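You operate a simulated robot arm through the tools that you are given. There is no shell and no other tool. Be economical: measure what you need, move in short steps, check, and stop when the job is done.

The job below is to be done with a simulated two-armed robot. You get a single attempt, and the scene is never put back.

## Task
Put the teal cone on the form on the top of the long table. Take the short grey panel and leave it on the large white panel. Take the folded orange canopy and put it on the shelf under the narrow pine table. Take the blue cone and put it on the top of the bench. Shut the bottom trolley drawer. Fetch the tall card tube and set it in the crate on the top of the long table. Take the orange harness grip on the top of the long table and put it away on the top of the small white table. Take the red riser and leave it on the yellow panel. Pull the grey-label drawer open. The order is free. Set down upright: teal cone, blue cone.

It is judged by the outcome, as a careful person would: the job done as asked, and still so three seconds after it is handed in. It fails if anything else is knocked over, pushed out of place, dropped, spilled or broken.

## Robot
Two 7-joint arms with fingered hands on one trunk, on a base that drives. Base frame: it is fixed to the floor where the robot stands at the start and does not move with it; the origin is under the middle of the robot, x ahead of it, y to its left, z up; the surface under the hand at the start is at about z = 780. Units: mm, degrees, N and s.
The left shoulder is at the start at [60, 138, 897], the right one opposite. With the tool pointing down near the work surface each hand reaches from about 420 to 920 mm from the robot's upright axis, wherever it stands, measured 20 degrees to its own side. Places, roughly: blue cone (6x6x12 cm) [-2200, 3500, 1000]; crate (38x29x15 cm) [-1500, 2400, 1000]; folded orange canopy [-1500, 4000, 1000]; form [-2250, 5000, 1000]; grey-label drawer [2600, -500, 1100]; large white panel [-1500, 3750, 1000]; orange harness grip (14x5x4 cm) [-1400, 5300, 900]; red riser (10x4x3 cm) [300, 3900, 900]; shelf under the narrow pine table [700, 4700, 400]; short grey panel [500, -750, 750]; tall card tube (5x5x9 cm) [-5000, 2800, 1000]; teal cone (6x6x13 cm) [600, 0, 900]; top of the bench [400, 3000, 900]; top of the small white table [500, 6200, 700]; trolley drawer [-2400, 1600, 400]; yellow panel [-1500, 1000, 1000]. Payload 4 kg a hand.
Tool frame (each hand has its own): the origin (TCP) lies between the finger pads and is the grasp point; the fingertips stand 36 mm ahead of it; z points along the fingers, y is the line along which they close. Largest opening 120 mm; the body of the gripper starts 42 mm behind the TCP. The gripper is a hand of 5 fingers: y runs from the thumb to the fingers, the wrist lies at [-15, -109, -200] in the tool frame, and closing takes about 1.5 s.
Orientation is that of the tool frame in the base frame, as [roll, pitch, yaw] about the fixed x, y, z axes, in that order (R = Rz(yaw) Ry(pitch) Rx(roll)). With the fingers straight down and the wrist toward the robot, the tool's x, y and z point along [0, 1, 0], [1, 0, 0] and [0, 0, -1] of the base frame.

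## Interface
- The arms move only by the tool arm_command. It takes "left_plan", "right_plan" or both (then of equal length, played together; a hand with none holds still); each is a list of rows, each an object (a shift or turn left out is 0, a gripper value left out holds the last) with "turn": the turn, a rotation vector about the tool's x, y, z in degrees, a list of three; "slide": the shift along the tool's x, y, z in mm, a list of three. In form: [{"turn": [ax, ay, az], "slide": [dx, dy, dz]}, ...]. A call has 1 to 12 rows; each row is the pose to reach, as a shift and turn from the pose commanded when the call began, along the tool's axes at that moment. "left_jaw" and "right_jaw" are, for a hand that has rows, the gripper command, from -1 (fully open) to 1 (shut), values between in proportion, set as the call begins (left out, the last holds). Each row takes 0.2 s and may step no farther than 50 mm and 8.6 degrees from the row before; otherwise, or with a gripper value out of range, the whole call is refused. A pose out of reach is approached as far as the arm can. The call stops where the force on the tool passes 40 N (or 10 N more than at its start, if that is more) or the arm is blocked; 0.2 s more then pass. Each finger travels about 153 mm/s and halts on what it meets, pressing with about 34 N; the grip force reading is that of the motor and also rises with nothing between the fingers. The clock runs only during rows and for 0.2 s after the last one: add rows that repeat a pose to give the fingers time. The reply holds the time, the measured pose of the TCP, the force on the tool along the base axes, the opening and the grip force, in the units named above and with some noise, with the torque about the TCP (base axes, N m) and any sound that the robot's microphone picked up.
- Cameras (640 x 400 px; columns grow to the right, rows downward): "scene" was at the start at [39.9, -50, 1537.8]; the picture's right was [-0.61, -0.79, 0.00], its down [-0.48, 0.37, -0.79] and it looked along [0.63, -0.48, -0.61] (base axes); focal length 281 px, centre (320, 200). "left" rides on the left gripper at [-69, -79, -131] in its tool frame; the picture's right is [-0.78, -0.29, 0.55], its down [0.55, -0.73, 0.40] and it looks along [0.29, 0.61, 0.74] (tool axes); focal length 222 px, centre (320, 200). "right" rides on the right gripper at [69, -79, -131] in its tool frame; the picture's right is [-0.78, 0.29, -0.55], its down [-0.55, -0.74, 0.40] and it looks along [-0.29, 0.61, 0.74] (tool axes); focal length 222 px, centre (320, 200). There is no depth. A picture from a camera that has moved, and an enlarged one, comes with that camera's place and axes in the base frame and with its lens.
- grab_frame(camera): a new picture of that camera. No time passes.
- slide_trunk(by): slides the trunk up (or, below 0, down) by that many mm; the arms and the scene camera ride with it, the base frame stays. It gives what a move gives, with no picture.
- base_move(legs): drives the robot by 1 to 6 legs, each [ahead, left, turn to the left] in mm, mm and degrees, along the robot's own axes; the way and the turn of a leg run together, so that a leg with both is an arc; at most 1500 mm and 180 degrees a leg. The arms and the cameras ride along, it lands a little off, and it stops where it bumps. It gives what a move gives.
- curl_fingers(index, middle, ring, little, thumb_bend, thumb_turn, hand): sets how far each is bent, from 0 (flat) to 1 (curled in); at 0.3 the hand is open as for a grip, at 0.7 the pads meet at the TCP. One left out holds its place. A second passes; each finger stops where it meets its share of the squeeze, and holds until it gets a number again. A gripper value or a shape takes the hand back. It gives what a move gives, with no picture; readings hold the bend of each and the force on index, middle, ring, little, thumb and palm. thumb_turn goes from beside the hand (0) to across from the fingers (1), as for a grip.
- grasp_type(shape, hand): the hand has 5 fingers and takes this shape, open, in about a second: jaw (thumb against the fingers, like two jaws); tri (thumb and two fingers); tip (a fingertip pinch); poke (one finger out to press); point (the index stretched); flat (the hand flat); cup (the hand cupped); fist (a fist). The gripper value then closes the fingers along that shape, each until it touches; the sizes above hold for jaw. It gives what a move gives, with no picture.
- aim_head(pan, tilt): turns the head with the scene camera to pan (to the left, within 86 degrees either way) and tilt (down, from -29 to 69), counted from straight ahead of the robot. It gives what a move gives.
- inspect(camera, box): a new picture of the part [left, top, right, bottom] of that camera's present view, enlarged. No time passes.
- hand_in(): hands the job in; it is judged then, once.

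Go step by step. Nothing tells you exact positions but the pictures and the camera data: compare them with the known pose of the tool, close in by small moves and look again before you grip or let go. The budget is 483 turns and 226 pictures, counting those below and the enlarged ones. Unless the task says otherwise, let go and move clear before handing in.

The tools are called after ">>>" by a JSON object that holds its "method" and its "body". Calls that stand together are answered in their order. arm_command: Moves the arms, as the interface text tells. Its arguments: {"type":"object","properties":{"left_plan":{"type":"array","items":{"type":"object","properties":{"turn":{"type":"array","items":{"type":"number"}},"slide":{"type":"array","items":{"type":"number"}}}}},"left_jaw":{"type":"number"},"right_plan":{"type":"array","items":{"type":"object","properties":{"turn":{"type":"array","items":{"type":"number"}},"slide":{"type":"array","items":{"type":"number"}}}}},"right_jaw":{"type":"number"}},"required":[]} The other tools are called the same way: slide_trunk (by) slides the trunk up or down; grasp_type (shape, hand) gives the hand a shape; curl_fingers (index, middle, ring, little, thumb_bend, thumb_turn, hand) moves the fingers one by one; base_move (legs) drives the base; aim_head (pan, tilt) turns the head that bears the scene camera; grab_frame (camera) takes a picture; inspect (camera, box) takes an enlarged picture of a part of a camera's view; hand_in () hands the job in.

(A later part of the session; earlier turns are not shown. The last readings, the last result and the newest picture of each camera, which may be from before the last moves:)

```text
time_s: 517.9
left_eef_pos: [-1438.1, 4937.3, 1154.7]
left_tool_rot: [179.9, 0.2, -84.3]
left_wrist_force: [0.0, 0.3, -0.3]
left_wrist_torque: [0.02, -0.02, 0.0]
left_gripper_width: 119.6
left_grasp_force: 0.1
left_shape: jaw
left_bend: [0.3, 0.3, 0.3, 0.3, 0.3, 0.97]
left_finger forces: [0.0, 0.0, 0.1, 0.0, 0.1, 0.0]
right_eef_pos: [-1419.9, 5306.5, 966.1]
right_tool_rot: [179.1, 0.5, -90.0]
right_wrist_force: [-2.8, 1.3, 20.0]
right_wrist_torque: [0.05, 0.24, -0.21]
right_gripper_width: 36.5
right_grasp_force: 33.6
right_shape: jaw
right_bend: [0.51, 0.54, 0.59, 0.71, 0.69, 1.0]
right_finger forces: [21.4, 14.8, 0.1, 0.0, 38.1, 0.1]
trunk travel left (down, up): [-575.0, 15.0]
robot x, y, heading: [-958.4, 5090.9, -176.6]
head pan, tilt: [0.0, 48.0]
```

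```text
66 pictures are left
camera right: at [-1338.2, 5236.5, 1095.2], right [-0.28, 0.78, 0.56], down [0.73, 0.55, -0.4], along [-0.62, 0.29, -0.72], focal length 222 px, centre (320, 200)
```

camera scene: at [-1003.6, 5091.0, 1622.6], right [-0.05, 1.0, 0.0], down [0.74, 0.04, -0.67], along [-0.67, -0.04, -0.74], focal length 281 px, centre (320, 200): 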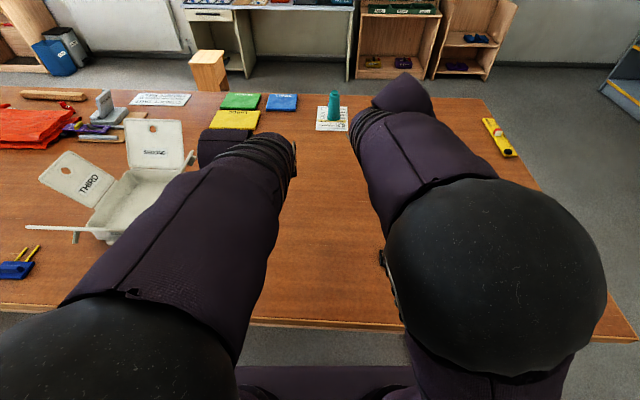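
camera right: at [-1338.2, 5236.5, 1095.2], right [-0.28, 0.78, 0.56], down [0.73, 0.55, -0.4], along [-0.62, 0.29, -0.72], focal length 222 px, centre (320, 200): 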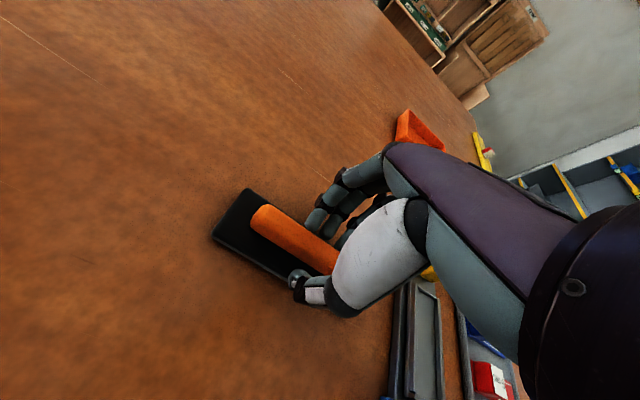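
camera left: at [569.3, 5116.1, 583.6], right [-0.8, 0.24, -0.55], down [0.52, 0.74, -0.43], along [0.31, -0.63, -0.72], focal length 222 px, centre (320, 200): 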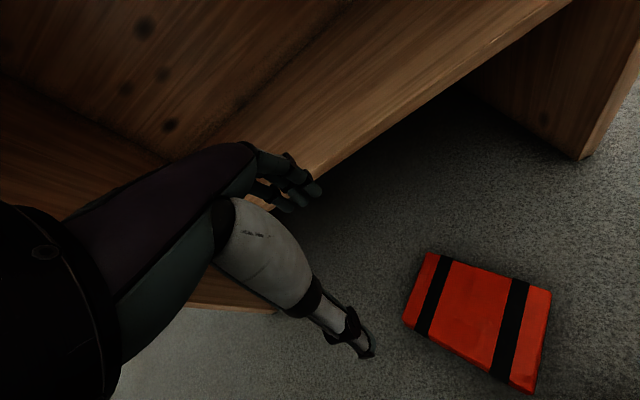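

>>> {"method": "arm_command", "body": {"right_plan": [{"slide": [0, 0, -15]}, {"slide": [0, 0, -40]}, {"slide": [0, 0, -80]}, {"slide": [0, 0, -120]}, {"slide": [0, 0, -160]}, {"slide": [0, 0, -200]}]}}

>>> {"method": "grab_frame", "body": {"camera": "right"}}

```text
time_s: 519.3
left_eef_pos: [-1439.8, 4935.9, 1153.7]
left_tool_rot: [-180.0, 0.3, -84.3]
left_wrist_force: [-0.6, 0.8, -0.1]
left_wrist_torque: [0.02, 0.0, -0.01]
left_gripper_width: 119.7
left_grasp_force: 0.0
left_shape: jaw
left_bend: [0.3, 0.3, 0.3, 0.3, 0.3, 0.97]
left_finger forces: [0.0, 0.1, 0.0, 0.1, 0.0, 0.0]
right_eef_pos: [-1416.6, 5305.8, 1168.6]
right_tool_rot: [179.3, 0.5, -89.9]
right_wrist_force: [-0.3, -0.5, -1.0]
right_wrist_torque: [-0.02, -0.03, 0.01]
right_gripper_width: 34.5
right_grasp_force: 34.6
right_shape: jaw
right_bend: [0.52, 0.53, 0.59, 0.71, 0.69, 1.0]
right_finger forces: [14.6, 13.8, 0.1, 0.0, 29.5, 0.1]
trunk travel left (down, up): [-575.0, 15.0]
robot x, y, heading: [-955.0, 5085.5, -177.0]
head pan, tilt: [0.0, 48.0]
```

```text
65 pictures are left
camera right: at [-1334.6, 5236.1, 1297.7], right [-0.28, 0.78, 0.56], down [0.73, 0.55, -0.4], along [-0.62, 0.29, -0.73], focal length 222 px, centre (320, 200)
```

right: 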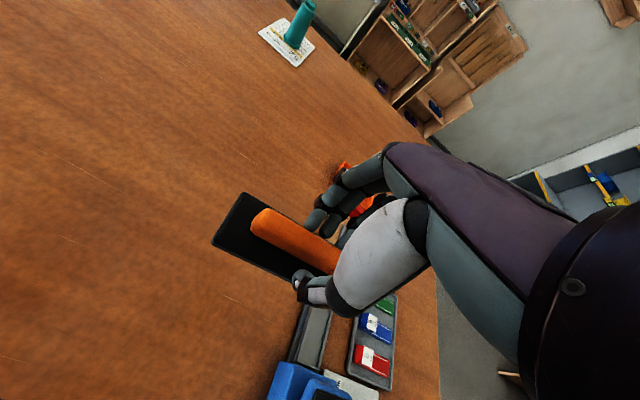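

The whole grip piece is lifted. I take it to the small white table: back off, go north, turn east and approach.

>>> {"method": "base_move", "body": {"legs": [[-300, 0, -3], [0, -1220, 0], [0, 0, 179.5], [180, 0, 0]]}}

>>> {"method": "aim_head", "body": {"pan": 0, "tilt": 42}}

>>> {"method": "grab_frame", "body": {"camera": "scene"}}

```text
time_s: 535.2
left_eef_pos: [12.3, 6359.1, 1153.7]
left_tool_rot: [180.0, 0.2, 88.1]
left_wrist_force: [1.1, -0.2, 0.4]
left_wrist_torque: [0.01, 0.06, 0.0]
left_gripper_width: 120.0
left_grasp_force: 0.0
left_shape: jaw
left_bend: [0.3, 0.3, 0.3, 0.3, 0.3, 0.97]
left_finger forces: [0.1, 0.1, 0.0, 0.1, 0.0, 0.1]
right_eef_pos: [-59.7, 5994.6, 1166.6]
right_tool_rot: [179.4, 0.6, 82.4]
right_wrist_force: [0.4, -0.3, -1.1]
right_wrist_torque: [-0.01, 0.02, 0.0]
right_gripper_width: 34.0
right_grasp_force: 34.3
right_shape: jaw
right_bend: [0.52, 0.53, 0.59, 0.71, 0.69, 1.0]
right_finger forces: [14.5, 13.1, 0.1, 0.0, 28.1, 0.0]
trunk travel left (down, up): [-575.0, 15.0]
robot x, y, heading: [-487.7, 6270.5, -4.4]
head pan, tilt: [0.0, 48.0]
```

```text
time_s: 535.9
left_eef_pos: [11.0, 6358.0, 1155.3]
left_tool_rot: [-179.9, 0.3, 88.1]
left_wrist_force: [0.6, -0.2, -0.4]
left_wrist_torque: [0.0, -0.01, 0.01]
left_gripper_width: 119.8
left_grasp_force: 0.1
left_shape: jaw
left_bend: [0.3, 0.3, 0.3, 0.3, 0.3, 0.97]
left_finger forces: [0.0, 0.1, 0.1, 0.0, 0.0, 0.0]
right_eef_pos: [-61.1, 5995.0, 1168.1]
right_tool_rot: [179.4, 0.5, 82.5]
right_wrist_force: [-0.8, 0.6, -1.4]
right_wrist_torque: [0.04, 0.01, 0.02]
right_gripper_width: 34.1
right_grasp_force: 33.9
right_shape: jaw
right_bend: [0.52, 0.53, 0.59, 0.71, 0.69, 1.0]
right_finger forces: [14.6, 13.1, 0.0, 0.0, 28.1, 0.1]
trunk travel left (down, up): [-575.0, 15.0]
robot x, y, heading: [-486.3, 6270.3, -4.5]
head pan, tilt: [0.0, 42.0]
```

```text
64 pictures are left
camera scene: at [-433.5, 6268.3, 1631.1], right [-0.08, -1.0, 0.0], down [-0.67, 0.05, -0.74], along [0.74, -0.06, -0.67], focal length 281 px, centre (320, 200)
```

scene: 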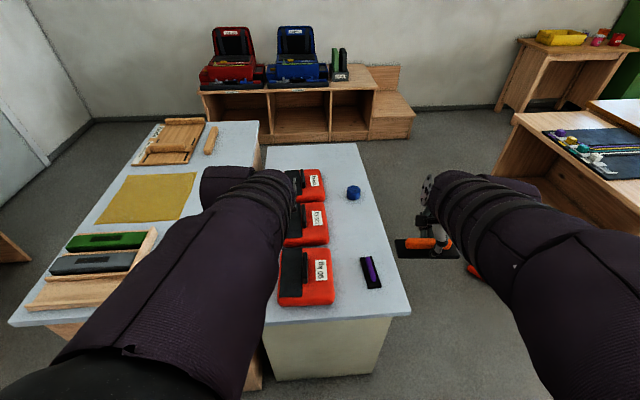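

White table: top z≈650, free spot near (430,6030) between the purple and blue items. I move in and lower the trunk.

>>> {"method": "base_move", "body": {"legs": [[150, 0, 4.5]]}}

>>> {"method": "slide_trunk", "body": {"by": -250}}

```text
time_s: 537.2
left_eef_pos: [151.5, 6390.1, 1153.3]
left_tool_rot: [-179.9, 0.3, 92.5]
left_wrist_force: [-0.3, -0.3, -0.9]
left_wrist_torque: [-0.03, 0.0, 0.01]
left_gripper_width: 119.9
left_grasp_force: 0.0
left_shape: jaw
left_bend: [0.3, 0.3, 0.3, 0.3, 0.3, 0.97]
left_finger forces: [0.1, 0.1, 0.0, 0.0, 0.0, 0.1]
right_eef_pos: [107.8, 6021.4, 1167.6]
right_tool_rot: [179.4, 0.6, 86.8]
right_wrist_force: [1.6, -0.5, -0.8]
right_wrist_torque: [0.01, 0.04, 0.0]
right_gripper_width: 34.2
right_grasp_force: 33.9
right_shape: jaw
right_bend: [0.52, 0.53, 0.59, 0.71, 0.69, 1.0]
right_finger forces: [14.4, 13.1, 0.0, 0.0, 28.1, 0.0]
trunk travel left (down, up): [-575.0, 15.0]
robot x, y, heading: [-338.4, 6263.8, -0.1]
head pan, tilt: [0.0, 42.0]
```

```text
time_s: 539.8
left_eef_pos: [150.3, 6391.5, 904.1]
left_tool_rot: [180.0, 0.2, 92.5]
left_wrist_force: [-0.8, -0.3, 0.2]
left_wrist_torque: [-0.03, -0.01, -0.02]
left_gripper_width: 119.9
left_grasp_force: 0.1
left_shape: jaw
left_bend: [0.3, 0.3, 0.3, 0.3, 0.3, 0.97]
left_finger forces: [0.0, 0.0, 0.0, 0.0, 0.0, 0.0]
right_eef_pos: [107.2, 6021.8, 918.2]
right_tool_rot: [179.3, 0.6, 86.7]
right_wrist_force: [0.2, -1.3, -1.0]
right_wrist_torque: [-0.01, -0.01, -0.02]
right_gripper_width: 34.1
right_grasp_force: 33.5
right_shape: jaw
right_bend: [0.52, 0.53, 0.59, 0.71, 0.69, 1.0]
right_finger forces: [14.6, 13.1, 0.1, 0.0, 28.0, 0.0]
trunk travel left (down, up): [-325.0, 265.0]
robot x, y, heading: [-341.3, 6263.4, -0.2]
head pan, tilt: [0.0, 42.0]
```

>>> {"method": "arm_command", "body": {"right_plan": [{"slide": [4, 45, 0]}, {"slide": [8, 90, 0]}, {"slide": [12, 135, 0]}, {"slide": [16, 180, 0]}, {"slide": [19, 225, 0]}, {"slide": [22, 270, 0]}, {"slide": [26, 312, 0]}, {"slide": [26, 312, 45]}, {"slide": [26, 312, 90]}, {"slide": [26, 312, 135]}, {"slide": [26, 312, 160]}]}}

>>> {"method": "grab_frame", "body": {"camera": "scene"}}

>>> {"method": "grab_frame", "body": {"camera": "right"}}

```text
time_s: 542.2
left_eef_pos: [149.0, 6390.8, 905.6]
left_tool_rot: [-180.0, 0.2, 92.5]
left_wrist_force: [0.6, -0.6, -0.1]
left_wrist_torque: [-0.02, 0.02, 0.01]
left_gripper_width: 119.7
left_grasp_force: 0.0
left_shape: jaw
left_bend: [0.3, 0.3, 0.3, 0.3, 0.3, 0.97]
left_finger forces: [0.0, 0.0, 0.0, 0.1, 0.1, 0.0]
right_eef_pos: [424.0, 6030.7, 766.4]
right_tool_rot: [178.8, 0.5, 86.8]
right_wrist_force: [-2.6, 0.0, 16.7]
right_wrist_torque: [-0.1, 0.18, -0.12]
right_gripper_width: 34.3
right_grasp_force: 34.2
right_shape: jaw
right_bend: [0.52, 0.53, 0.59, 0.71, 0.69, 1.0]
right_finger forces: [20.2, 15.7, 0.0, 0.1, 32.0, 0.0]
trunk travel left (down, up): [-325.0, 265.0]
robot x, y, heading: [-343.3, 6266.5, -0.3]
head pan, tilt: [0.0, 42.0]
```

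```text
63 pictures are left
camera scene: at [-287.7, 6266.9, 1381.6], right [0.0, -1.0, 0.0], down [-0.67, 0.0, -0.74], along [0.74, 0.0, -0.67], focal length 281 px, centre (320, 200)
```

scene: 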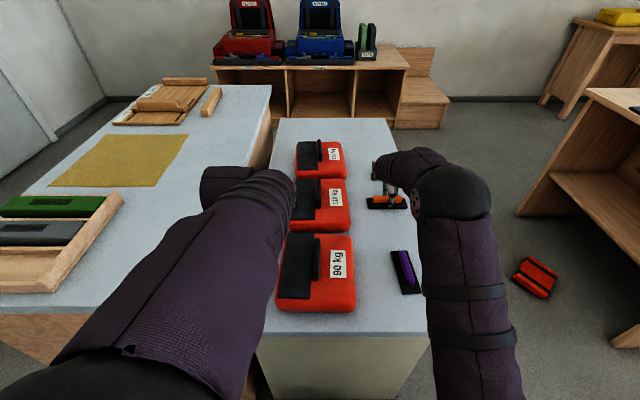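

```text
62 pictures are left
camera right: at [345.9, 6105.8, 895.1], right [0.24, -0.79, 0.56], down [-0.76, -0.51, -0.41], along [0.61, -0.33, -0.72], focal length 222 px, centre (320, 200)
```

right: 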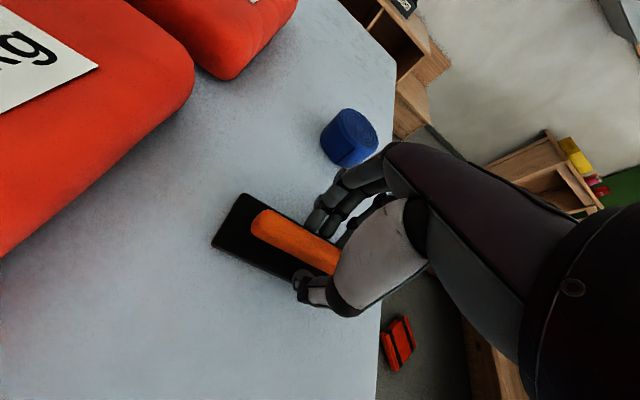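

It is already in contact (table top ≈717). I release it and check.

>>> {"method": "arm_command", "body": {"right_jaw": -0.3, "right_plan": [{"slide": [0, 0, -2]}, {"slide": [0, 0, -2]}, {"slide": [0, 0, -2]}, {"slide": [0, 0, -2]}]}}

```text
time_s: 543.2
left_eef_pos: [151.3, 6390.2, 904.4]
left_tool_rot: [180.0, 0.1, 92.5]
left_wrist_force: [-0.3, 0.8, -0.6]
left_wrist_torque: [0.0, 0.0, -0.02]
left_gripper_width: 119.6
left_grasp_force: 0.1
left_shape: jaw
left_bend: [0.3, 0.3, 0.3, 0.3, 0.3, 0.97]
left_finger forces: [0.0, 0.1, 0.1, 0.0, 0.0, 0.0]
right_eef_pos: [422.5, 6029.9, 763.1]
right_tool_rot: [179.2, 0.6, 86.8]
right_wrist_force: [1.1, -0.6, -0.3]
right_wrist_torque: [0.0, 0.01, -0.01]
right_gripper_width: 77.6
right_grasp_force: 0.0
right_shape: jaw
right_bend: [0.36, 0.4, 0.38, 0.62, 0.44, 1.0]
right_finger forces: [0.1, 0.0, 0.0, 0.0, 0.0, 0.0]
trunk travel left (down, up): [-325.0, 265.0]
robot x, y, heading: [-341.9, 6262.8, -0.0]
head pan, tilt: [0.0, 42.0]
```

>>> {"method": "arm_command", "body": {"right_plan": [{"slide": [0, 0, -40]}, {"slide": [0, 0, -80]}, {"slide": [0, 0, -120]}, {"slide": [0, 0, -160]}, {"slide": [0, -45, -180]}, {"slide": [0, -90, -200]}, {"slide": [0, -135, -220]}, {"slide": [0, -180, -240]}, {"slide": [0, -225, -250]}]}}

>>> {"method": "slide_trunk", "body": {"by": 250}}

>>> {"method": "grab_frame", "body": {"camera": "scene"}}

```text
time_s: 545.2
left_eef_pos: [150.2, 6391.4, 904.4]
left_tool_rot: [-180.0, 0.2, 92.5]
left_wrist_force: [-0.3, 0.0, -0.8]
left_wrist_torque: [-0.02, -0.01, 0.01]
left_gripper_width: 119.8
left_grasp_force: 0.0
left_shape: jaw
left_bend: [0.3, 0.3, 0.3, 0.3, 0.3, 0.97]
left_finger forces: [0.0, 0.1, 0.0, 0.0, 0.1, 0.1]
right_eef_pos: [194.6, 6045.4, 1010.1]
right_tool_rot: [179.2, 0.7, 86.8]
right_wrist_force: [-0.4, 0.0, 1.4]
right_wrist_torque: [0.0, -0.01, 0.0]
right_gripper_width: 77.6
right_grasp_force: 0.1
right_shape: jaw
right_bend: [0.36, 0.4, 0.38, 0.62, 0.44, 1.0]
right_finger forces: [0.0, 0.0, 0.0, 0.0, 0.0, 0.0]
trunk travel left (down, up): [-325.0, 265.0]
robot x, y, heading: [-341.3, 6261.2, -0.2]
head pan, tilt: [0.0, 42.0]
```

```text
time_s: 547.8
left_eef_pos: [150.8, 6390.0, 1153.2]
left_tool_rot: [-180.0, 0.2, 92.4]
left_wrist_force: [-0.3, 0.4, -0.1]
left_wrist_torque: [0.01, 0.02, 0.0]
left_gripper_width: 119.7
left_grasp_force: 0.2
left_shape: jaw
left_bend: [0.3, 0.3, 0.3, 0.3, 0.3, 0.97]
left_finger forces: [0.0, 0.0, 0.1, 0.0, 0.1, 0.0]
right_eef_pos: [195.2, 6045.9, 1259.4]
right_tool_rot: [179.3, 0.5, 86.8]
right_wrist_force: [0.2, 0.4, 0.1]
right_wrist_torque: [0.01, -0.01, -0.01]
right_gripper_width: 78.0
right_grasp_force: 0.0
right_shape: jaw
right_bend: [0.36, 0.4, 0.38, 0.62, 0.44, 1.0]
right_finger forces: [0.0, 0.0, 0.0, 0.0, 0.0, 0.0]
trunk travel left (down, up): [-575.0, 15.0]
robot x, y, heading: [-340.4, 6259.0, -0.0]
head pan, tilt: [0.0, 42.0]
```

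```text
61 pictures are left
camera scene: at [-285.8, 6266.4, 1631.0], right [0.0, -1.0, 0.0], down [-0.67, 0.0, -0.74], along [0.74, 0.0, -0.67], focal length 281 px, centre (320, 200)
```

scene: 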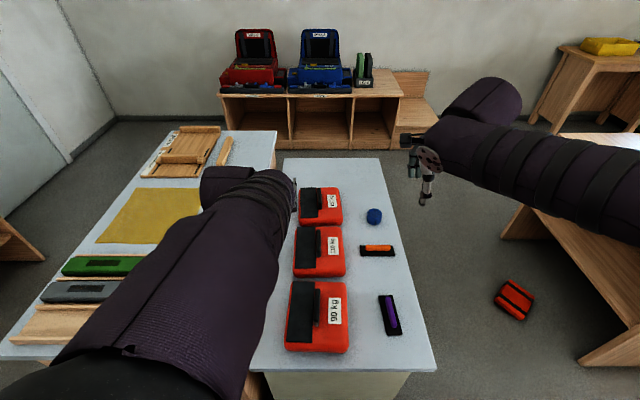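

The harness grip is on the white table. Now the canopy: I'll enter the gap again, pass to its northeast side (its raised edge should face there), and look closely.

>>> {"method": "base_move", "body": {"legs": [[-260, 0, 0], [0, -680, 0]]}}

>>> {"method": "base_move", "body": {"legs": [[900, 0, 0], [760, 0, 0], [0, 0, -135]]}}

>>> {"method": "aim_head", "body": {"pan": 0, "tilt": 58}}

>>> {"method": "grab_frame", "body": {"camera": "scene"}}

```text
time_s: 553.0
left_eef_pos: [-99.4, 5721.9, 1153.8]
left_tool_rot: [-179.9, 0.2, 93.2]
left_wrist_force: [-0.4, -0.3, -0.1]
left_wrist_torque: [0.01, 0.01, 0.01]
left_gripper_width: 119.9
left_grasp_force: 0.0
left_shape: jaw
left_bend: [0.3, 0.3, 0.3, 0.3, 0.3, 0.97]
left_finger forces: [0.0, 0.1, 0.1, 0.0, 0.0, 0.0]
right_eef_pos: [-49.8, 5379.0, 1260.0]
right_tool_rot: [179.4, 0.6, 87.4]
right_wrist_force: [-0.1, 0.0, 0.3]
right_wrist_torque: [0.0, -0.02, -0.01]
right_gripper_width: 77.9
right_grasp_force: 0.0
right_shape: jaw
right_bend: [0.36, 0.4, 0.38, 0.62, 0.44, 1.0]
right_finger forces: [0.0, 0.0, 0.1, 0.0, 0.1, 0.0]
trunk travel left (down, up): [-575.0, 15.0]
robot x, y, heading: [-592.5, 5591.8, 0.6]
head pan, tilt: [0.0, 42.0]
```

```text
time_s: 567.2
left_eef_pos: [838.5, 5189.5, 1154.4]
left_tool_rot: [179.9, 0.2, -43.5]
left_wrist_force: [-0.3, 0.3, -0.8]
left_wrist_torque: [-0.01, 0.02, -0.01]
left_gripper_width: 119.7
left_grasp_force: 0.1
left_shape: jaw
left_bend: [0.3, 0.3, 0.3, 0.3, 0.3, 0.97]
left_finger forces: [0.0, 0.0, 0.0, 0.0, 0.1, 0.0]
right_eef_pos: [566.3, 5405.7, 1260.4]
right_tool_rot: [179.3, 0.6, -49.2]
right_wrist_force: [0.9, -0.7, -0.5]
right_wrist_torque: [0.02, -0.02, 0.0]
right_gripper_width: 77.8
right_grasp_force: 0.1
right_shape: jaw
right_bend: [0.36, 0.4, 0.38, 0.62, 0.44, 1.0]
right_finger forces: [0.0, 0.0, 0.0, 0.1, 0.0, 0.0]
trunk travel left (down, up): [-575.0, 15.0]
robot x, y, heading: [1103.4, 5622.9, -136.1]
head pan, tilt: [0.0, 42.0]
```

```text
time_s: 568.0
left_eef_pos: [839.0, 5188.7, 1155.2]
left_tool_rot: [180.0, 0.2, -43.4]
left_wrist_force: [-1.1, 0.1, -0.6]
left_wrist_torque: [-0.01, -0.04, -0.01]
left_gripper_width: 119.6
left_grasp_force: 0.1
left_shape: jaw
left_bend: [0.3, 0.3, 0.3, 0.3, 0.3, 0.97]
left_finger forces: [0.0, 0.1, 0.0, 0.1, 0.0, 0.0]
right_eef_pos: [566.2, 5405.5, 1260.3]
right_tool_rot: [179.2, 0.6, -49.1]
right_wrist_force: [0.0, 0.6, -0.2]
right_wrist_torque: [0.0, 0.02, -0.01]
right_gripper_width: 77.6
right_grasp_force: 0.1
right_shape: jaw
right_bend: [0.36, 0.4, 0.38, 0.62, 0.44, 1.0]
right_finger forces: [0.0, 0.0, 0.0, 0.0, 0.0, 0.0]
trunk travel left (down, up): [-575.0, 15.0]
robot x, y, heading: [1103.5, 5623.3, -136.1]
head pan, tilt: [0.0, 58.0]
```

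```text
60 pictures are left
camera scene: at [1076.3, 5597.9, 1609.7], right [-0.69, 0.72, 0.0], down [0.61, 0.59, -0.53], along [-0.38, -0.37, -0.85], focal length 281 px, centre (320, 200)
```

scene: 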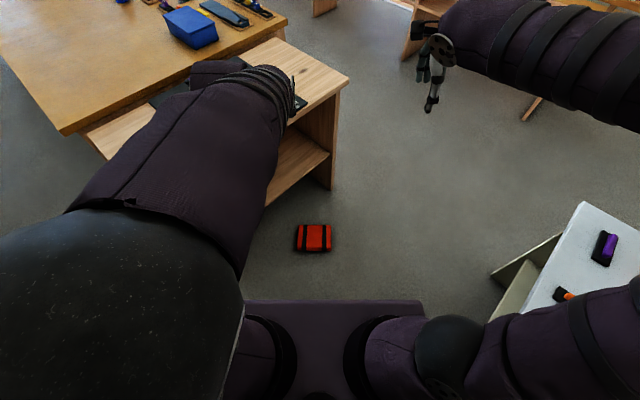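

>>> {"method": "inspect", "body": {"camera": "scene", "box": [280, 210, 350, 265]}}

```text
7.27 times, centred on (315, 238) of scene
camera zoom: at [1076.3, 5597.9, 1609.7], right [-0.69, 0.72, 0.0], down [0.61, 0.59, -0.53], along [-0.38, -0.37, -0.85], focal length 2044 px, centre (356, -73)
```

zoom: 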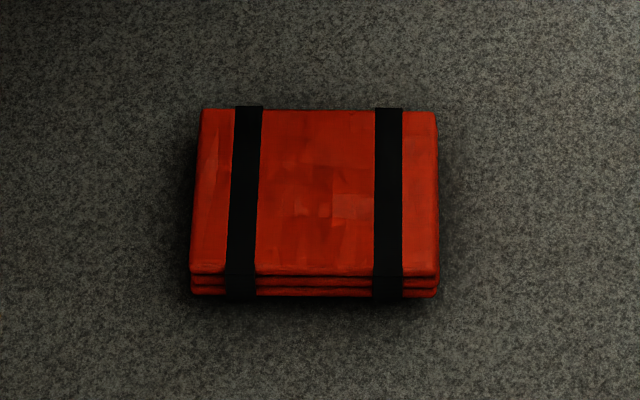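

The canopy lies square to me, about 745 mm ahead. I'll make fists, get closer, lower the trunk, and clamp it from both sides.

>>> {"method": "grasp_type", "body": {"hand": "left", "shape": "fist"}}

>>> {"method": "grasp_type", "body": {"hand": "right", "shape": "fist"}}

>>> {"method": "base_move", "body": {"legs": [[110, 45, 0]]}}

>>> {"method": "slide_trunk", "body": {"by": -400}}

>>> {"method": "slide_trunk", "body": {"by": -170}}

```text
time_s: 568.9
left_eef_pos: [837.9, 5189.3, 1154.8]
left_tool_rot: [180.0, 0.2, -43.5]
left_wrist_force: [0.3, -0.1, 0.0]
left_wrist_torque: [-0.01, 0.01, -0.01]
left_gripper_width: 0.0
left_grasp_force: 0.1
left_shape: fist
left_bend: [1.0, 1.0, 1.0, 1.0, 0.96, 0.85]
left_finger forces: [0.1, 0.1, 0.0, 0.0, 0.0, 0.1]
right_eef_pos: [564.8, 5405.3, 1262.3]
right_tool_rot: [179.2, 0.6, -49.2]
right_wrist_force: [0.4, -0.5, 0.0]
right_wrist_torque: [0.03, 0.02, -0.03]
right_gripper_width: 77.7
right_grasp_force: 0.0
right_shape: jaw
right_bend: [0.36, 0.4, 0.38, 0.62, 0.44, 1.0]
right_finger forces: [0.1, 0.0, 0.0, 0.0, 0.0, 0.1]
trunk travel left (down, up): [-575.0, 15.0]
robot x, y, heading: [1104.7, 5621.4, -136.3]
head pan, tilt: [0.0, 58.0]
```

```text
time_s: 569.8
left_eef_pos: [838.0, 5190.4, 1154.2]
left_tool_rot: [179.9, 0.3, -43.5]
left_wrist_force: [1.0, -0.1, 1.3]
left_wrist_torque: [-0.01, 0.03, 0.01]
left_gripper_width: 0.2
left_grasp_force: 0.1
left_shape: fist
left_bend: [1.0, 1.0, 1.0, 1.0, 0.96, 0.85]
left_finger forces: [0.0, 0.0, 0.0, 0.0, 0.1, 0.1]
right_eef_pos: [564.7, 5405.9, 1260.6]
right_tool_rot: [179.2, 0.6, -49.2]
right_wrist_force: [0.5, -1.0, -0.2]
right_wrist_torque: [-0.01, -0.01, 0.01]
right_gripper_width: 0.1
right_grasp_force: 0.0
right_shape: fist
right_bend: [1.0, 1.0, 1.0, 1.0, 0.96, 0.85]
right_finger forces: [0.0, 0.0, 0.0, 0.1, 0.0, 0.0]
trunk travel left (down, up): [-575.0, 15.0]
robot x, y, heading: [1105.4, 5620.8, -136.1]
head pan, tilt: [0.0, 58.0]
```

```text
time_s: 571.1
left_eef_pos: [787.0, 5079.5, 1152.9]
left_tool_rot: [-179.9, 0.3, -43.4]
left_wrist_force: [-0.8, -0.4, 0.2]
left_wrist_torque: [0.03, 0.03, -0.01]
left_gripper_width: 0.0
left_grasp_force: 0.0
left_shape: fist
left_bend: [1.0, 1.0, 1.0, 1.0, 0.96, 0.85]
left_finger forces: [0.0, 0.0, 0.0, 0.1, 0.0, 0.0]
right_eef_pos: [515.7, 5294.7, 1258.9]
right_tool_rot: [179.3, 0.6, -49.2]
right_wrist_force: [0.2, -0.7, -0.8]
right_wrist_torque: [-0.01, -0.03, -0.01]
right_gripper_width: 0.0
right_grasp_force: 0.2
right_shape: fist
right_bend: [1.0, 1.0, 1.0, 1.0, 0.96, 0.85]
right_finger forces: [0.0, 0.0, 0.1, 0.1, 0.1, 0.0]
trunk travel left (down, up): [-575.0, 15.0]
robot x, y, heading: [1054.8, 5516.4, -136.0]
head pan, tilt: [0.0, 58.0]
```

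```text
time_s: 574.9
left_eef_pos: [788.1, 5080.6, 755.7]
left_tool_rot: [179.9, 0.1, -43.4]
left_wrist_force: [-0.1, 0.4, 0.2]
left_wrist_torque: [-0.04, 0.02, -0.03]
left_gripper_width: 0.1
left_grasp_force: 0.0
left_shape: fist
left_bend: [1.0, 1.0, 1.0, 1.0, 0.96, 0.85]
left_finger forces: [0.0, 0.1, 0.0, 0.0, 0.1, 0.0]
right_eef_pos: [515.1, 5297.0, 860.0]
right_tool_rot: [179.3, 0.6, -49.2]
right_wrist_force: [-0.2, 0.4, 0.8]
right_wrist_torque: [0.01, 0.02, 0.01]
right_gripper_width: 0.1
right_grasp_force: 0.0
right_shape: fist
right_bend: [1.0, 1.0, 1.0, 1.0, 0.96, 0.85]
right_finger forces: [0.0, 0.0, 0.0, 0.0, 0.0, 0.0]
trunk travel left (down, up): [-175.0, 415.0]
robot x, y, heading: [1053.6, 5509.9, -136.1]
head pan, tilt: [0.0, 58.0]
```

```text
time_s: 576.8
left_eef_pos: [787.8, 5080.9, 584.5]
left_tool_rot: [179.9, 0.3, -43.5]
left_wrist_force: [-0.7, 0.4, -0.5]
left_wrist_torque: [-0.02, 0.01, 0.0]
left_gripper_width: 0.0
left_grasp_force: 0.0
left_shape: fist
left_bend: [1.0, 1.0, 1.0, 1.0, 0.96, 0.85]
left_finger forces: [0.0, 0.0, 0.0, 0.0, 0.0, 0.1]
right_eef_pos: [514.4, 5297.3, 689.5]
right_tool_rot: [179.4, 0.5, -49.3]
right_wrist_force: [0.0, 0.0, -0.4]
right_wrist_torque: [-0.06, 0.01, 0.03]
right_gripper_width: 0.1
right_grasp_force: 0.2
right_shape: fist
right_bend: [1.0, 1.0, 1.0, 1.0, 0.96, 0.85]
right_finger forces: [0.1, 0.1, 0.0, 0.0, 0.0, 0.1]
trunk travel left (down, up): [-5.0, 585.0]
robot x, y, heading: [1049.8, 5510.8, -136.2]
head pan, tilt: [0.0, 58.0]
```

>>> {"method": "arm_command", "body": {"left_plan": [{"turn": [0, 0, 0.2], "slide": [8, 10, 36]}, {"turn": [0, 0, 0.4], "slide": [16, 20, 72]}, {"turn": [0, 0, 0.7], "slide": [24, 32, 108]}, {"turn": [0, 0, 0.9], "slide": [32, 44, 144]}, {"turn": [0, 0, 1.1], "slide": [40, 56, 180]}, {"turn": [0, 0, 1.3], "slide": [46, 68, 216]}, {"turn": [0, 0, 1.6], "slide": [51, 80, 252]}, {"turn": [0, 0, 1.8], "slide": [51, 94, 288]}, {"turn": [0, 0, 2.1], "slide": [51, 108, 324]}, {"turn": [0, 0, 2.3], "slide": [51, 122, 360]}, {"turn": [0, 0, 2.5], "slide": [51, 136, 397]}, {"turn": [0, 0, 2.7], "slide": [51, 148, 434]}], "right_plan": [{"turn": [0, 0, -0.2], "slide": [0, 8, 45]}, {"turn": [0, 0, -0.5], "slide": [0, 16, 90]}, {"turn": [0, 0, -0.7], "slide": [0, 24, 135]}, {"turn": [0, 0, -1], "slide": [3, 32, 180]}, {"turn": [0, 0, -1.2], "slide": [6, 40, 225]}, {"turn": [0, 0, -1.5], "slide": [10, 48, 270]}, {"turn": [0, 0, -1.7], "slide": [15, 56, 315]}, {"turn": [0, 0, -2], "slide": [20, 64, 360]}, {"turn": [0, 0, -2.2], "slide": [25, 72, 405]}, {"turn": [0, 0, -2.5], "slide": [30, 80, 450]}, {"turn": [0, 0, -2.7], "slide": [34, 88, 495]}, {"turn": [0, 0, -3], "slide": [38, 97, 539]}]}}

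>>> {"method": "grab_frame", "body": {"camera": "scene"}}

```text
time_s: 579.4
left_eef_pos: [719.9, 4938.4, 148.9]
left_tool_rot: [179.9, 0.2, -46.0]
left_wrist_force: [-0.5, -0.6, 0.8]
left_wrist_torque: [0.0, -0.01, 0.0]
left_gripper_width: 0.0
left_grasp_force: 0.1
left_shape: fist
left_bend: [1.0, 1.0, 1.0, 1.0, 0.96, 0.85]
left_finger forces: [0.0, 0.1, 0.1, 0.0, 0.0, 0.0]
right_eef_pos: [455.0, 5204.1, 154.2]
right_tool_rot: [179.2, 0.5, -46.2]
right_wrist_force: [0.4, -0.6, 0.6]
right_wrist_torque: [-0.02, -0.04, 0.04]
right_gripper_width: 0.1
right_grasp_force: 0.1
right_shape: fist
right_bend: [1.0, 1.0, 1.0, 1.0, 0.96, 0.85]
right_finger forces: [0.0, 0.0, 0.1, 0.0, 0.1, 0.0]
trunk travel left (down, up): [-5.0, 585.0]
robot x, y, heading: [1054.6, 5511.2, -136.1]
head pan, tilt: [0.0, 58.0]
```

```text
58 pictures are left
camera scene: at [1026.4, 5489.4, 1039.9], right [-0.69, 0.72, 0.0], down [0.61, 0.59, -0.53], along [-0.38, -0.37, -0.85], focal length 281 px, centre (320, 200)
```

scene: 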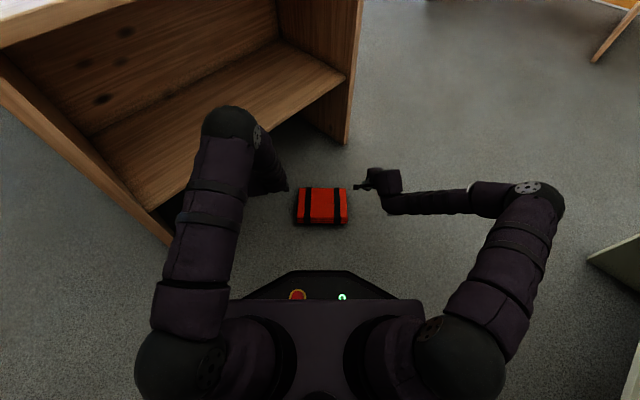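

Hands are on both sides. I lower to z≈38.

>>> {"method": "arm_command", "body": {"left_plan": [{"slide": [0, -4, 30]}, {"slide": [0, -4, 60]}, {"slide": [0, -4, 90]}, {"slide": [0, -4, 108]}], "right_plan": [{"slide": [0, -10, 30]}, {"slide": [0, -10, 60]}, {"slide": [0, -10, 92]}, {"slide": [0, -10, 113]}]}}

>>> {"method": "grab_frame", "body": {"camera": "left"}}

>>> {"method": "grab_frame", "body": {"camera": "right"}}

```text
time_s: 580.4
left_eef_pos: [727.7, 4941.4, 40.3]
left_tool_rot: [-179.9, 0.2, -46.2]
left_wrist_force: [-0.7, 0.2, -0.1]
left_wrist_torque: [-0.01, 0.0, -0.01]
left_gripper_width: 0.0
left_grasp_force: 0.1
left_shape: fist
left_bend: [1.0, 1.0, 1.0, 1.0, 0.96, 0.85]
left_finger forces: [0.0, 0.0, 0.1, 0.1, 0.0, 0.0]
right_eef_pos: [454.2, 5216.4, 61.9]
right_tool_rot: [179.4, 0.7, -46.2]
right_wrist_force: [0.1, 0.0, 0.3]
right_wrist_torque: [0.01, 0.01, 0.01]
right_gripper_width: 0.0
right_grasp_force: 0.1
right_shape: fist
right_bend: [1.0, 1.0, 1.0, 1.0, 0.96, 0.85]
right_finger forces: [0.1, 0.1, 0.0, 0.0, 0.0, 0.0]
right hand out of reach, approached as far as the arm can: row 3, 4
trunk travel left (down, up): [-5.0, 585.0]
robot x, y, heading: [1052.3, 5512.2, -136.2]
head pan, tilt: [0.0, 58.0]
```

```text
57 pictures are left
camera left: at [736.6, 5046.8, 171.2], right [-0.34, 0.77, -0.54], down [0.91, 0.11, -0.4], along [-0.25, -0.63, -0.74], focal length 222 px, centre (320, 200)
```

left: 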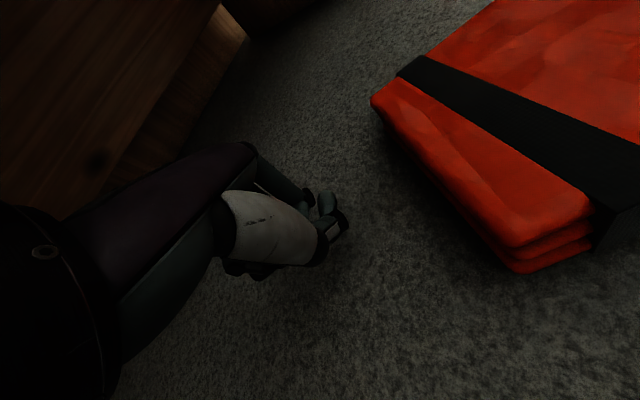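

```text
56 pictures are left
camera right: at [562.3, 5220.7, 190.8], right [-0.74, 0.37, 0.56], down [0.15, 0.91, -0.4], along [-0.65, -0.22, -0.73], focal length 222 px, centre (320, 200)
```

right: 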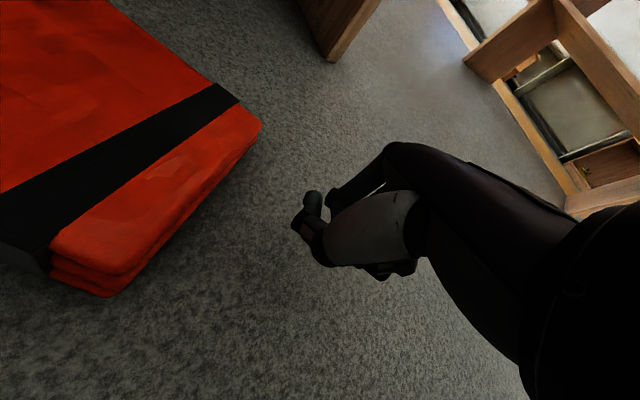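

The right arm stopped at z≈62; I try nudging it lower, a bit closer in.

>>> {"method": "arm_command", "body": {"right_plan": [{"slide": [0, -15, 10]}, {"slide": [0, -30, 20]}, {"slide": [0, -30, 28]}]}}

```text
time_s: 581.2
left_eef_pos: [727.0, 4942.5, 40.2]
left_tool_rot: [-180.0, 0.2, -46.2]
left_wrist_force: [-0.4, -0.5, 0.2]
left_wrist_torque: [0.0, 0.01, 0.02]
left_gripper_width: 0.0
left_grasp_force: 0.1
left_shape: fist
left_bend: [1.0, 1.0, 1.0, 1.0, 0.96, 0.85]
left_finger forces: [0.0, 0.0, 0.0, 0.1, 0.1, 0.0]
right_eef_pos: [455.1, 5215.8, 62.0]
right_tool_rot: [179.6, 0.6, -46.3]
right_wrist_force: [0.3, 0.0, -0.6]
right_wrist_torque: [0.0, 0.0, -0.04]
right_gripper_width: 0.1
right_grasp_force: 0.0
right_shape: fist
right_bend: [1.0, 1.0, 1.0, 1.0, 0.96, 0.85]
right_finger forces: [0.1, 0.0, 0.1, 0.1, 0.1, 0.1]
right hand out of reach, approached as far as the arm can: row 1, 2, 3
trunk travel left (down, up): [-5.0, 585.0]
robot x, y, heading: [1048.3, 5513.3, -136.2]
head pan, tilt: [0.0, 58.0]
```

>>> {"method": "arm_command", "body": {"right_plan": [{"slide": [0, 0, -45]}, {"slide": [0, 0, -90]}, {"slide": [0, 0, -100]}]}}

>>> {"method": "grasp_type", "body": {"hand": "right", "shape": "flat"}}

>>> {"method": "grab_frame", "body": {"camera": "right"}}

```text
time_s: 582.0
left_eef_pos: [727.0, 4942.5, 41.1]
left_tool_rot: [179.9, 0.2, -46.1]
left_wrist_force: [-0.1, 0.2, 0.3]
left_wrist_torque: [-0.03, 0.02, -0.02]
left_gripper_width: 0.2
left_grasp_force: 0.0
left_shape: fist
left_bend: [1.0, 1.0, 1.0, 1.0, 0.96, 0.85]
left_finger forces: [0.0, 0.0, 0.0, 0.1, 0.1, 0.0]
right_eef_pos: [457.5, 5219.6, 161.6]
right_tool_rot: [179.3, 0.6, -46.2]
right_wrist_force: [-0.8, -0.1, 0.0]
right_wrist_torque: [0.02, 0.03, -0.02]
right_gripper_width: 0.1
right_grasp_force: 0.1
right_shape: fist
right_bend: [1.0, 1.0, 1.0, 1.0, 0.96, 0.85]
right_finger forces: [0.0, 0.0, 0.1, 0.0, 0.0, 0.0]
trunk travel left (down, up): [-5.0, 585.0]
robot x, y, heading: [1051.3, 5512.9, -136.1]
head pan, tilt: [0.0, 58.0]
```

```text
time_s: 582.9
left_eef_pos: [726.1, 4943.4, 41.4]
left_tool_rot: [180.0, 0.3, -46.2]
left_wrist_force: [-0.2, 0.1, -0.1]
left_wrist_torque: [0.01, 0.0, 0.01]
left_gripper_width: 0.0
left_grasp_force: 0.1
left_shape: fist
left_bend: [1.0, 1.0, 1.0, 1.0, 0.96, 0.85]
left_finger forces: [0.0, 0.1, 0.1, 0.0, 0.0, 0.0]
right_eef_pos: [456.8, 5219.0, 161.6]
right_tool_rot: [179.3, 0.7, -46.2]
right_wrist_force: [0.5, -0.6, 0.0]
right_wrist_torque: [-0.03, -0.03, -0.02]
right_gripper_width: 114.3
right_grasp_force: 0.1
right_shape: flat
right_bend: [0.0, 0.0, 0.0, 0.0, 0.37, 0.0]
right_finger forces: [0.1, 0.1, 0.0, 0.1, 0.0, 0.1]
trunk travel left (down, up): [-5.0, 585.0]
robot x, y, heading: [1052.0, 5512.7, -136.2]
head pan, tilt: [0.0, 58.0]
```

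```text
55 pictures are left
camera right: at [563.6, 5224.2, 290.5], right [-0.74, 0.37, 0.56], down [0.14, 0.91, -0.4], along [-0.65, -0.22, -0.73], focal length 222 px, centre (320, 200)
```

right: 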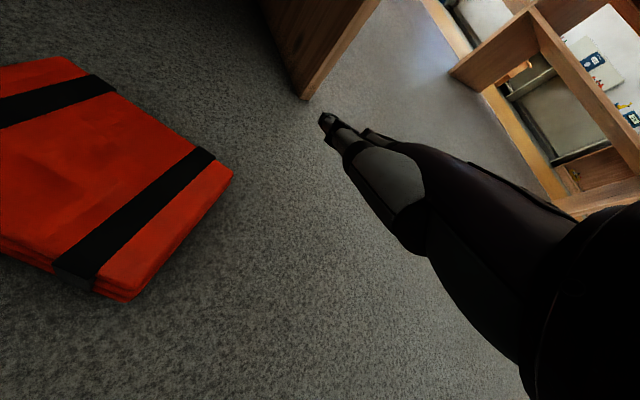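

Flat puts the thumb inward; a closed jaw shape reaches ~40 mm below the TCP, which suits both arms. I switch both hands to closed jaws and lower.

>>> {"method": "arm_command", "body": {"left_plan": [{"slide": [0, 0, -30]}, {"slide": [0, 0, -40]}]}}

>>> {"method": "grasp_type", "body": {"hand": "left", "shape": "jaw"}}

>>> {"method": "grasp_type", "body": {"hand": "right", "shape": "jaw"}}

>>> {"method": "arm_command", "body": {"left_jaw": 1, "right_jaw": 1, "left_plan": [{"slide": [0, 0, 0]}, {"slide": [0, 0, 0]}, {"slide": [0, 0, 0]}, {"slide": [0, 0, 0]}, {"slide": [0, 0, 6]}, {"slide": [0, 0, 12]}, {"slide": [0, 0, 20]}], "right_plan": [{"slide": [0, 0, 0]}, {"slide": [0, 0, 0]}, {"slide": [0, 0, 0]}, {"slide": [0, 0, 0]}, {"slide": [0, -5, 40]}, {"slide": [0, -10, 80]}, {"slide": [0, -10, 96]}]}}

>>> {"method": "grab_frame", "body": {"camera": "left"}}

```text
time_s: 583.5
left_eef_pos: [725.8, 4941.6, 81.9]
left_tool_rot: [180.0, 0.1, -46.1]
left_wrist_force: [-0.1, 0.5, -0.5]
left_wrist_torque: [0.02, 0.02, 0.02]
left_gripper_width: 0.1
left_grasp_force: 0.1
left_shape: fist
left_bend: [1.0, 1.0, 1.0, 1.0, 0.96, 0.85]
left_finger forces: [0.0, 0.1, 0.0, 0.0, 0.1, 0.0]
right_eef_pos: [455.7, 5219.6, 162.0]
right_tool_rot: [179.3, 0.7, -46.2]
right_wrist_force: [0.6, -0.6, -0.4]
right_wrist_torque: [-0.01, 0.01, 0.01]
right_gripper_width: 114.4
right_grasp_force: 0.0
right_shape: flat
right_bend: [0.0, 0.0, 0.0, 0.0, 0.37, 0.0]
right_finger forces: [0.0, 0.0, 0.1, 0.0, 0.0, 0.0]
trunk travel left (down, up): [-5.0, 585.0]
robot x, y, heading: [1054.0, 5513.2, -136.3]
head pan, tilt: [0.0, 58.0]
```

```text
time_s: 584.4
left_eef_pos: [724.7, 4941.7, 81.7]
left_tool_rot: [180.0, 0.1, -46.0]
left_wrist_force: [0.8, 0.1, 0.5]
left_wrist_torque: [0.02, 0.03, -0.02]
left_gripper_width: 119.7
left_grasp_force: 0.0
left_shape: jaw
left_bend: [0.3, 0.3, 0.3, 0.3, 0.3, 0.97]
left_finger forces: [0.1, 0.0, 0.1, 0.0, 0.1, 0.0]
right_eef_pos: [455.6, 5218.0, 160.6]
right_tool_rot: [179.3, 0.6, -46.2]
right_wrist_force: [0.5, 0.1, -0.3]
right_wrist_torque: [0.0, -0.03, 0.02]
right_gripper_width: 114.2
right_grasp_force: 0.1
right_shape: flat
right_bend: [0.0, 0.0, 0.0, 0.0, 0.37, 0.0]
right_finger forces: [0.0, 0.0, 0.0, 0.0, 0.0, 0.0]
trunk travel left (down, up): [-5.0, 585.0]
robot x, y, heading: [1053.2, 5513.2, -136.1]
head pan, tilt: [0.0, 58.0]
```

```text
time_s: 585.3
left_eef_pos: [725.2, 4941.7, 82.0]
left_tool_rot: [-179.9, 0.3, -46.1]
left_wrist_force: [-0.1, 0.2, 0.8]
left_wrist_torque: [-0.02, 0.0, -0.02]
left_gripper_width: 119.4
left_grasp_force: 0.0
left_shape: jaw
left_bend: [0.3, 0.3, 0.3, 0.3, 0.3, 0.97]
left_finger forces: [0.0, 0.0, 0.0, 0.0, 0.0, 0.0]
right_eef_pos: [456.7, 5219.0, 161.5]
right_tool_rot: [179.4, 0.7, -46.2]
right_wrist_force: [-0.1, 0.1, 0.8]
right_wrist_torque: [-0.02, 0.0, -0.04]
right_gripper_width: 119.8
right_grasp_force: 0.1
right_shape: jaw
right_bend: [0.3, 0.3, 0.3, 0.3, 0.3, 0.97]
right_finger forces: [0.0, 0.0, 0.0, 0.0, 0.1, 0.1]
trunk travel left (down, up): [-5.0, 585.0]
robot x, y, heading: [1049.4, 5512.7, -136.1]
head pan, tilt: [0.0, 58.0]
```

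```text
time_s: 586.9
left_eef_pos: [725.3, 4941.8, 61.3]
left_tool_rot: [179.9, 0.2, -46.1]
left_wrist_force: [0.5, -0.5, -0.3]
left_wrist_torque: [0.02, 0.02, 0.0]
left_gripper_width: 0.4
left_grasp_force: 34.3
left_shape: jaw
left_bend: [0.7, 0.7, 0.7, 0.66, 0.7, 1.0]
left_finger forces: [0.0, 0.0, 0.1, 0.0, 0.1, 0.0]
right_eef_pos: [460.1, 5225.5, 74.4]
right_tool_rot: [179.4, 0.6, -46.1]
right_wrist_force: [0.7, -0.9, 0.2]
right_wrist_torque: [0.01, -0.01, 0.03]
right_gripper_width: 0.2
right_grasp_force: 34.1
right_shape: jaw
right_bend: [0.7, 0.7, 0.7, 0.66, 0.7, 1.0]
right_finger forces: [0.1, 0.0, 0.1, 0.0, 0.0, 0.1]
right hand out of reach, approached as far as the arm can: row 7
trunk travel left (down, up): [-5.0, 585.0]
robot x, y, heading: [1053.7, 5512.1, -136.1]
head pan, tilt: [0.0, 58.0]
```

```text
54 pictures are left
camera left: at [735.1, 5046.8, 192.5], right [-0.34, 0.77, -0.54], down [0.91, 0.11, -0.4], along [-0.25, -0.63, -0.74], focal length 222 px, centre (320, 200)
```

left: 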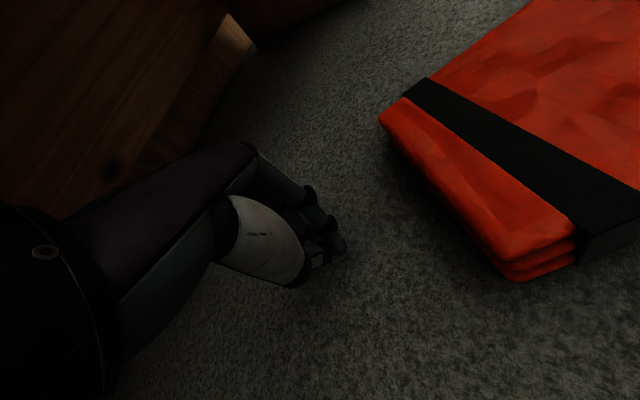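

The right arm gets lower when farther out, so I back the base 90 mm and extend the arms again.

>>> {"method": "base_move", "body": {"legs": [[-90, 0, 0]]}}

>>> {"method": "arm_command", "body": {"left_plan": [{"slide": [0, 45, 0]}, {"slide": [0, 88, 0]}, {"slide": [0, 88, 5]}, {"slide": [0, 88, 8]}], "right_plan": [{"slide": [0, 45, 0]}, {"slide": [0, 95, 0]}, {"slide": [0, 95, 5]}, {"slide": [0, 95, 8]}]}}

```text
time_s: 588.0
left_eef_pos: [790.7, 5003.1, 62.3]
left_tool_rot: [180.0, 0.2, -46.1]
left_wrist_force: [0.0, 0.3, -0.4]
left_wrist_torque: [0.03, 0.0, 0.02]
left_gripper_width: 0.1
left_grasp_force: 33.9
left_shape: jaw
left_bend: [0.7, 0.7, 0.7, 0.66, 0.7, 1.0]
left_finger forces: [0.0, 0.0, 0.0, 0.1, 0.1, 0.1]
right_eef_pos: [525.6, 5287.9, 74.5]
right_tool_rot: [179.4, 0.5, -46.1]
right_wrist_force: [0.4, 1.4, 0.2]
right_wrist_torque: [0.04, 0.01, -0.01]
right_gripper_width: 0.0
right_grasp_force: 33.9
right_shape: jaw
right_bend: [0.7, 0.7, 0.7, 0.66, 0.7, 1.0]
right_finger forces: [0.0, 0.0, 0.0, 0.1, 0.0, 0.0]
trunk travel left (down, up): [-5.0, 585.0]
robot x, y, heading: [1119.8, 5575.4, -136.1]
head pan, tilt: [0.0, 58.0]
```

```text
time_s: 589.0
left_eef_pos: [726.3, 4940.9, 53.9]
left_tool_rot: [179.9, 0.2, -46.2]
left_wrist_force: [1.1, -0.3, -0.3]
left_wrist_torque: [-0.02, -0.02, 0.03]
left_gripper_width: 0.0
left_grasp_force: 34.4
left_shape: jaw
left_bend: [0.7, 0.7, 0.7, 0.66, 0.7, 1.0]
left_finger forces: [0.0, 0.0, 0.1, 0.0, 0.1, 0.0]
right_eef_pos: [455.9, 5222.3, 68.1]
right_tool_rot: [179.4, 0.7, -46.1]
right_wrist_force: [0.0, 0.2, 0.7]
right_wrist_torque: [0.03, 0.03, 0.02]
right_gripper_width: 0.0
right_grasp_force: 34.5
right_shape: jaw
right_bend: [0.7, 0.7, 0.7, 0.66, 0.7, 1.0]
right_finger forces: [0.0, 0.1, 0.0, 0.0, 0.0, 0.0]
trunk travel left (down, up): [-5.0, 585.0]
robot x, y, heading: [1117.1, 5581.1, -136.0]
head pan, tilt: [0.0, 58.0]
```

Now reachable. Lower a little more and close in from both sides.

>>> {"method": "arm_command", "body": {"left_plan": [{"slide": [-10, 0, 3]}, {"slide": [-25, 0, 6]}, {"slide": [-40, 0, 6]}, {"slide": [-52, 0, 6]}, {"slide": [-60, 0, 6]}, {"slide": [-66, 0, 6]}], "right_plan": [{"slide": [10, 0, 8]}, {"slide": [25, 0, 16]}, {"slide": [40, 0, 18]}, {"slide": [54, 0, 18]}, {"slide": [64, 0, 18]}, {"slide": [71, 0, 18]}]}}

>>> {"method": "grab_frame", "body": {"camera": "scene"}}

```text
time_s: 590.4
left_eef_pos: [682.0, 4990.4, 49.2]
left_tool_rot: [180.0, 0.2, -46.2]
left_wrist_force: [0.4, -0.4, 0.1]
left_wrist_torque: [-0.01, -0.01, 0.01]
left_gripper_width: 0.2
left_grasp_force: 34.2
left_shape: jaw
left_bend: [0.7, 0.7, 0.7, 0.66, 0.7, 1.0]
left_finger forces: [0.0, 0.0, 0.0, 0.1, 0.0, 0.0]
right_eef_pos: [503.1, 5170.8, 48.9]
right_tool_rot: [179.5, 0.6, -46.1]
right_wrist_force: [0.0, 0.1, 0.2]
right_wrist_torque: [0.0, 0.01, -0.01]
right_gripper_width: 0.0
right_grasp_force: 34.4
right_shape: jaw
right_bend: [0.7, 0.7, 0.7, 0.66, 0.7, 1.0]
right_finger forces: [0.0, 0.1, 0.0, 0.0, 0.0, 0.0]
trunk travel left (down, up): [-5.0, 585.0]
robot x, y, heading: [1118.8, 5573.0, -135.9]
head pan, tilt: [0.0, 58.0]
```

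```text
53 pictures are left
camera scene: at [1090.3, 5551.2, 1039.7], right [-0.69, 0.72, 0.0], down [0.61, 0.59, -0.53], along [-0.38, -0.37, -0.85], focal length 281 px, centre (320, 200)
```

scene: 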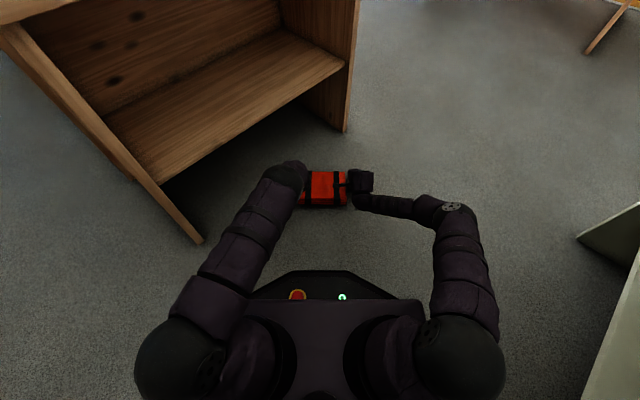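

>>> {"method": "arm_command", "body": {"left_plan": [{"slide": [-6, 0, 0]}, {"slide": [-12, 0, 0]}, {"slide": [-17, 0, 0]}, {"slide": [-22, 0, 0]}, {"slide": [-26, 0, 0]}, {"slide": [-30, 0, 0]}, {"slide": [-33, 0, 0]}, {"slide": [-36, 0, 0]}], "right_plan": [{"slide": [6, 0, 0]}, {"slide": [12, 0, 0]}, {"slide": [17, 0, 0]}, {"slide": [22, 0, 0]}, {"slide": [26, 0, 0]}, {"slide": [30, 0, 0]}, {"slide": [33, 0, 0]}, {"slide": [36, 0, 0]}]}}

```text
time_s: 591.4
left_eef_pos: [673.8, 4996.6, 49.2]
left_tool_rot: [-179.9, -0.5, -45.6]
left_wrist_force: [7.2, -5.9, 3.0]
left_wrist_torque: [0.04, 0.06, 0.27]
left_gripper_width: 0.0
left_grasp_force: 33.5
left_shape: jaw
left_bend: [0.7, 0.7, 0.7, 0.66, 0.7, 1.0]
left_finger forces: [9.6, 0.1, 0.0, 0.1, 0.0, 0.0]
right_eef_pos: [506.1, 5163.0, 47.7]
right_tool_rot: [179.3, 1.6, -47.1]
right_wrist_force: [-5.4, 5.5, 1.4]
right_wrist_torque: [-0.05, 0.05, -0.17]
right_gripper_width: 0.3
right_grasp_force: 34.4
right_shape: jaw
right_bend: [0.7, 0.7, 0.7, 0.66, 0.7, 1.0]
right_finger forces: [7.5, 0.0, 0.0, 0.1, 0.1, 0.0]
trunk travel left (down, up): [-5.0, 585.0]
robot x, y, heading: [1120.2, 5578.4, -135.7]
head pan, tilt: [0.0, 58.0]
stopped in row 4 (left hand): the force on the tool passed its limit at 44 N (the readings are from after the stop); the commanded pose is now the measured one
```

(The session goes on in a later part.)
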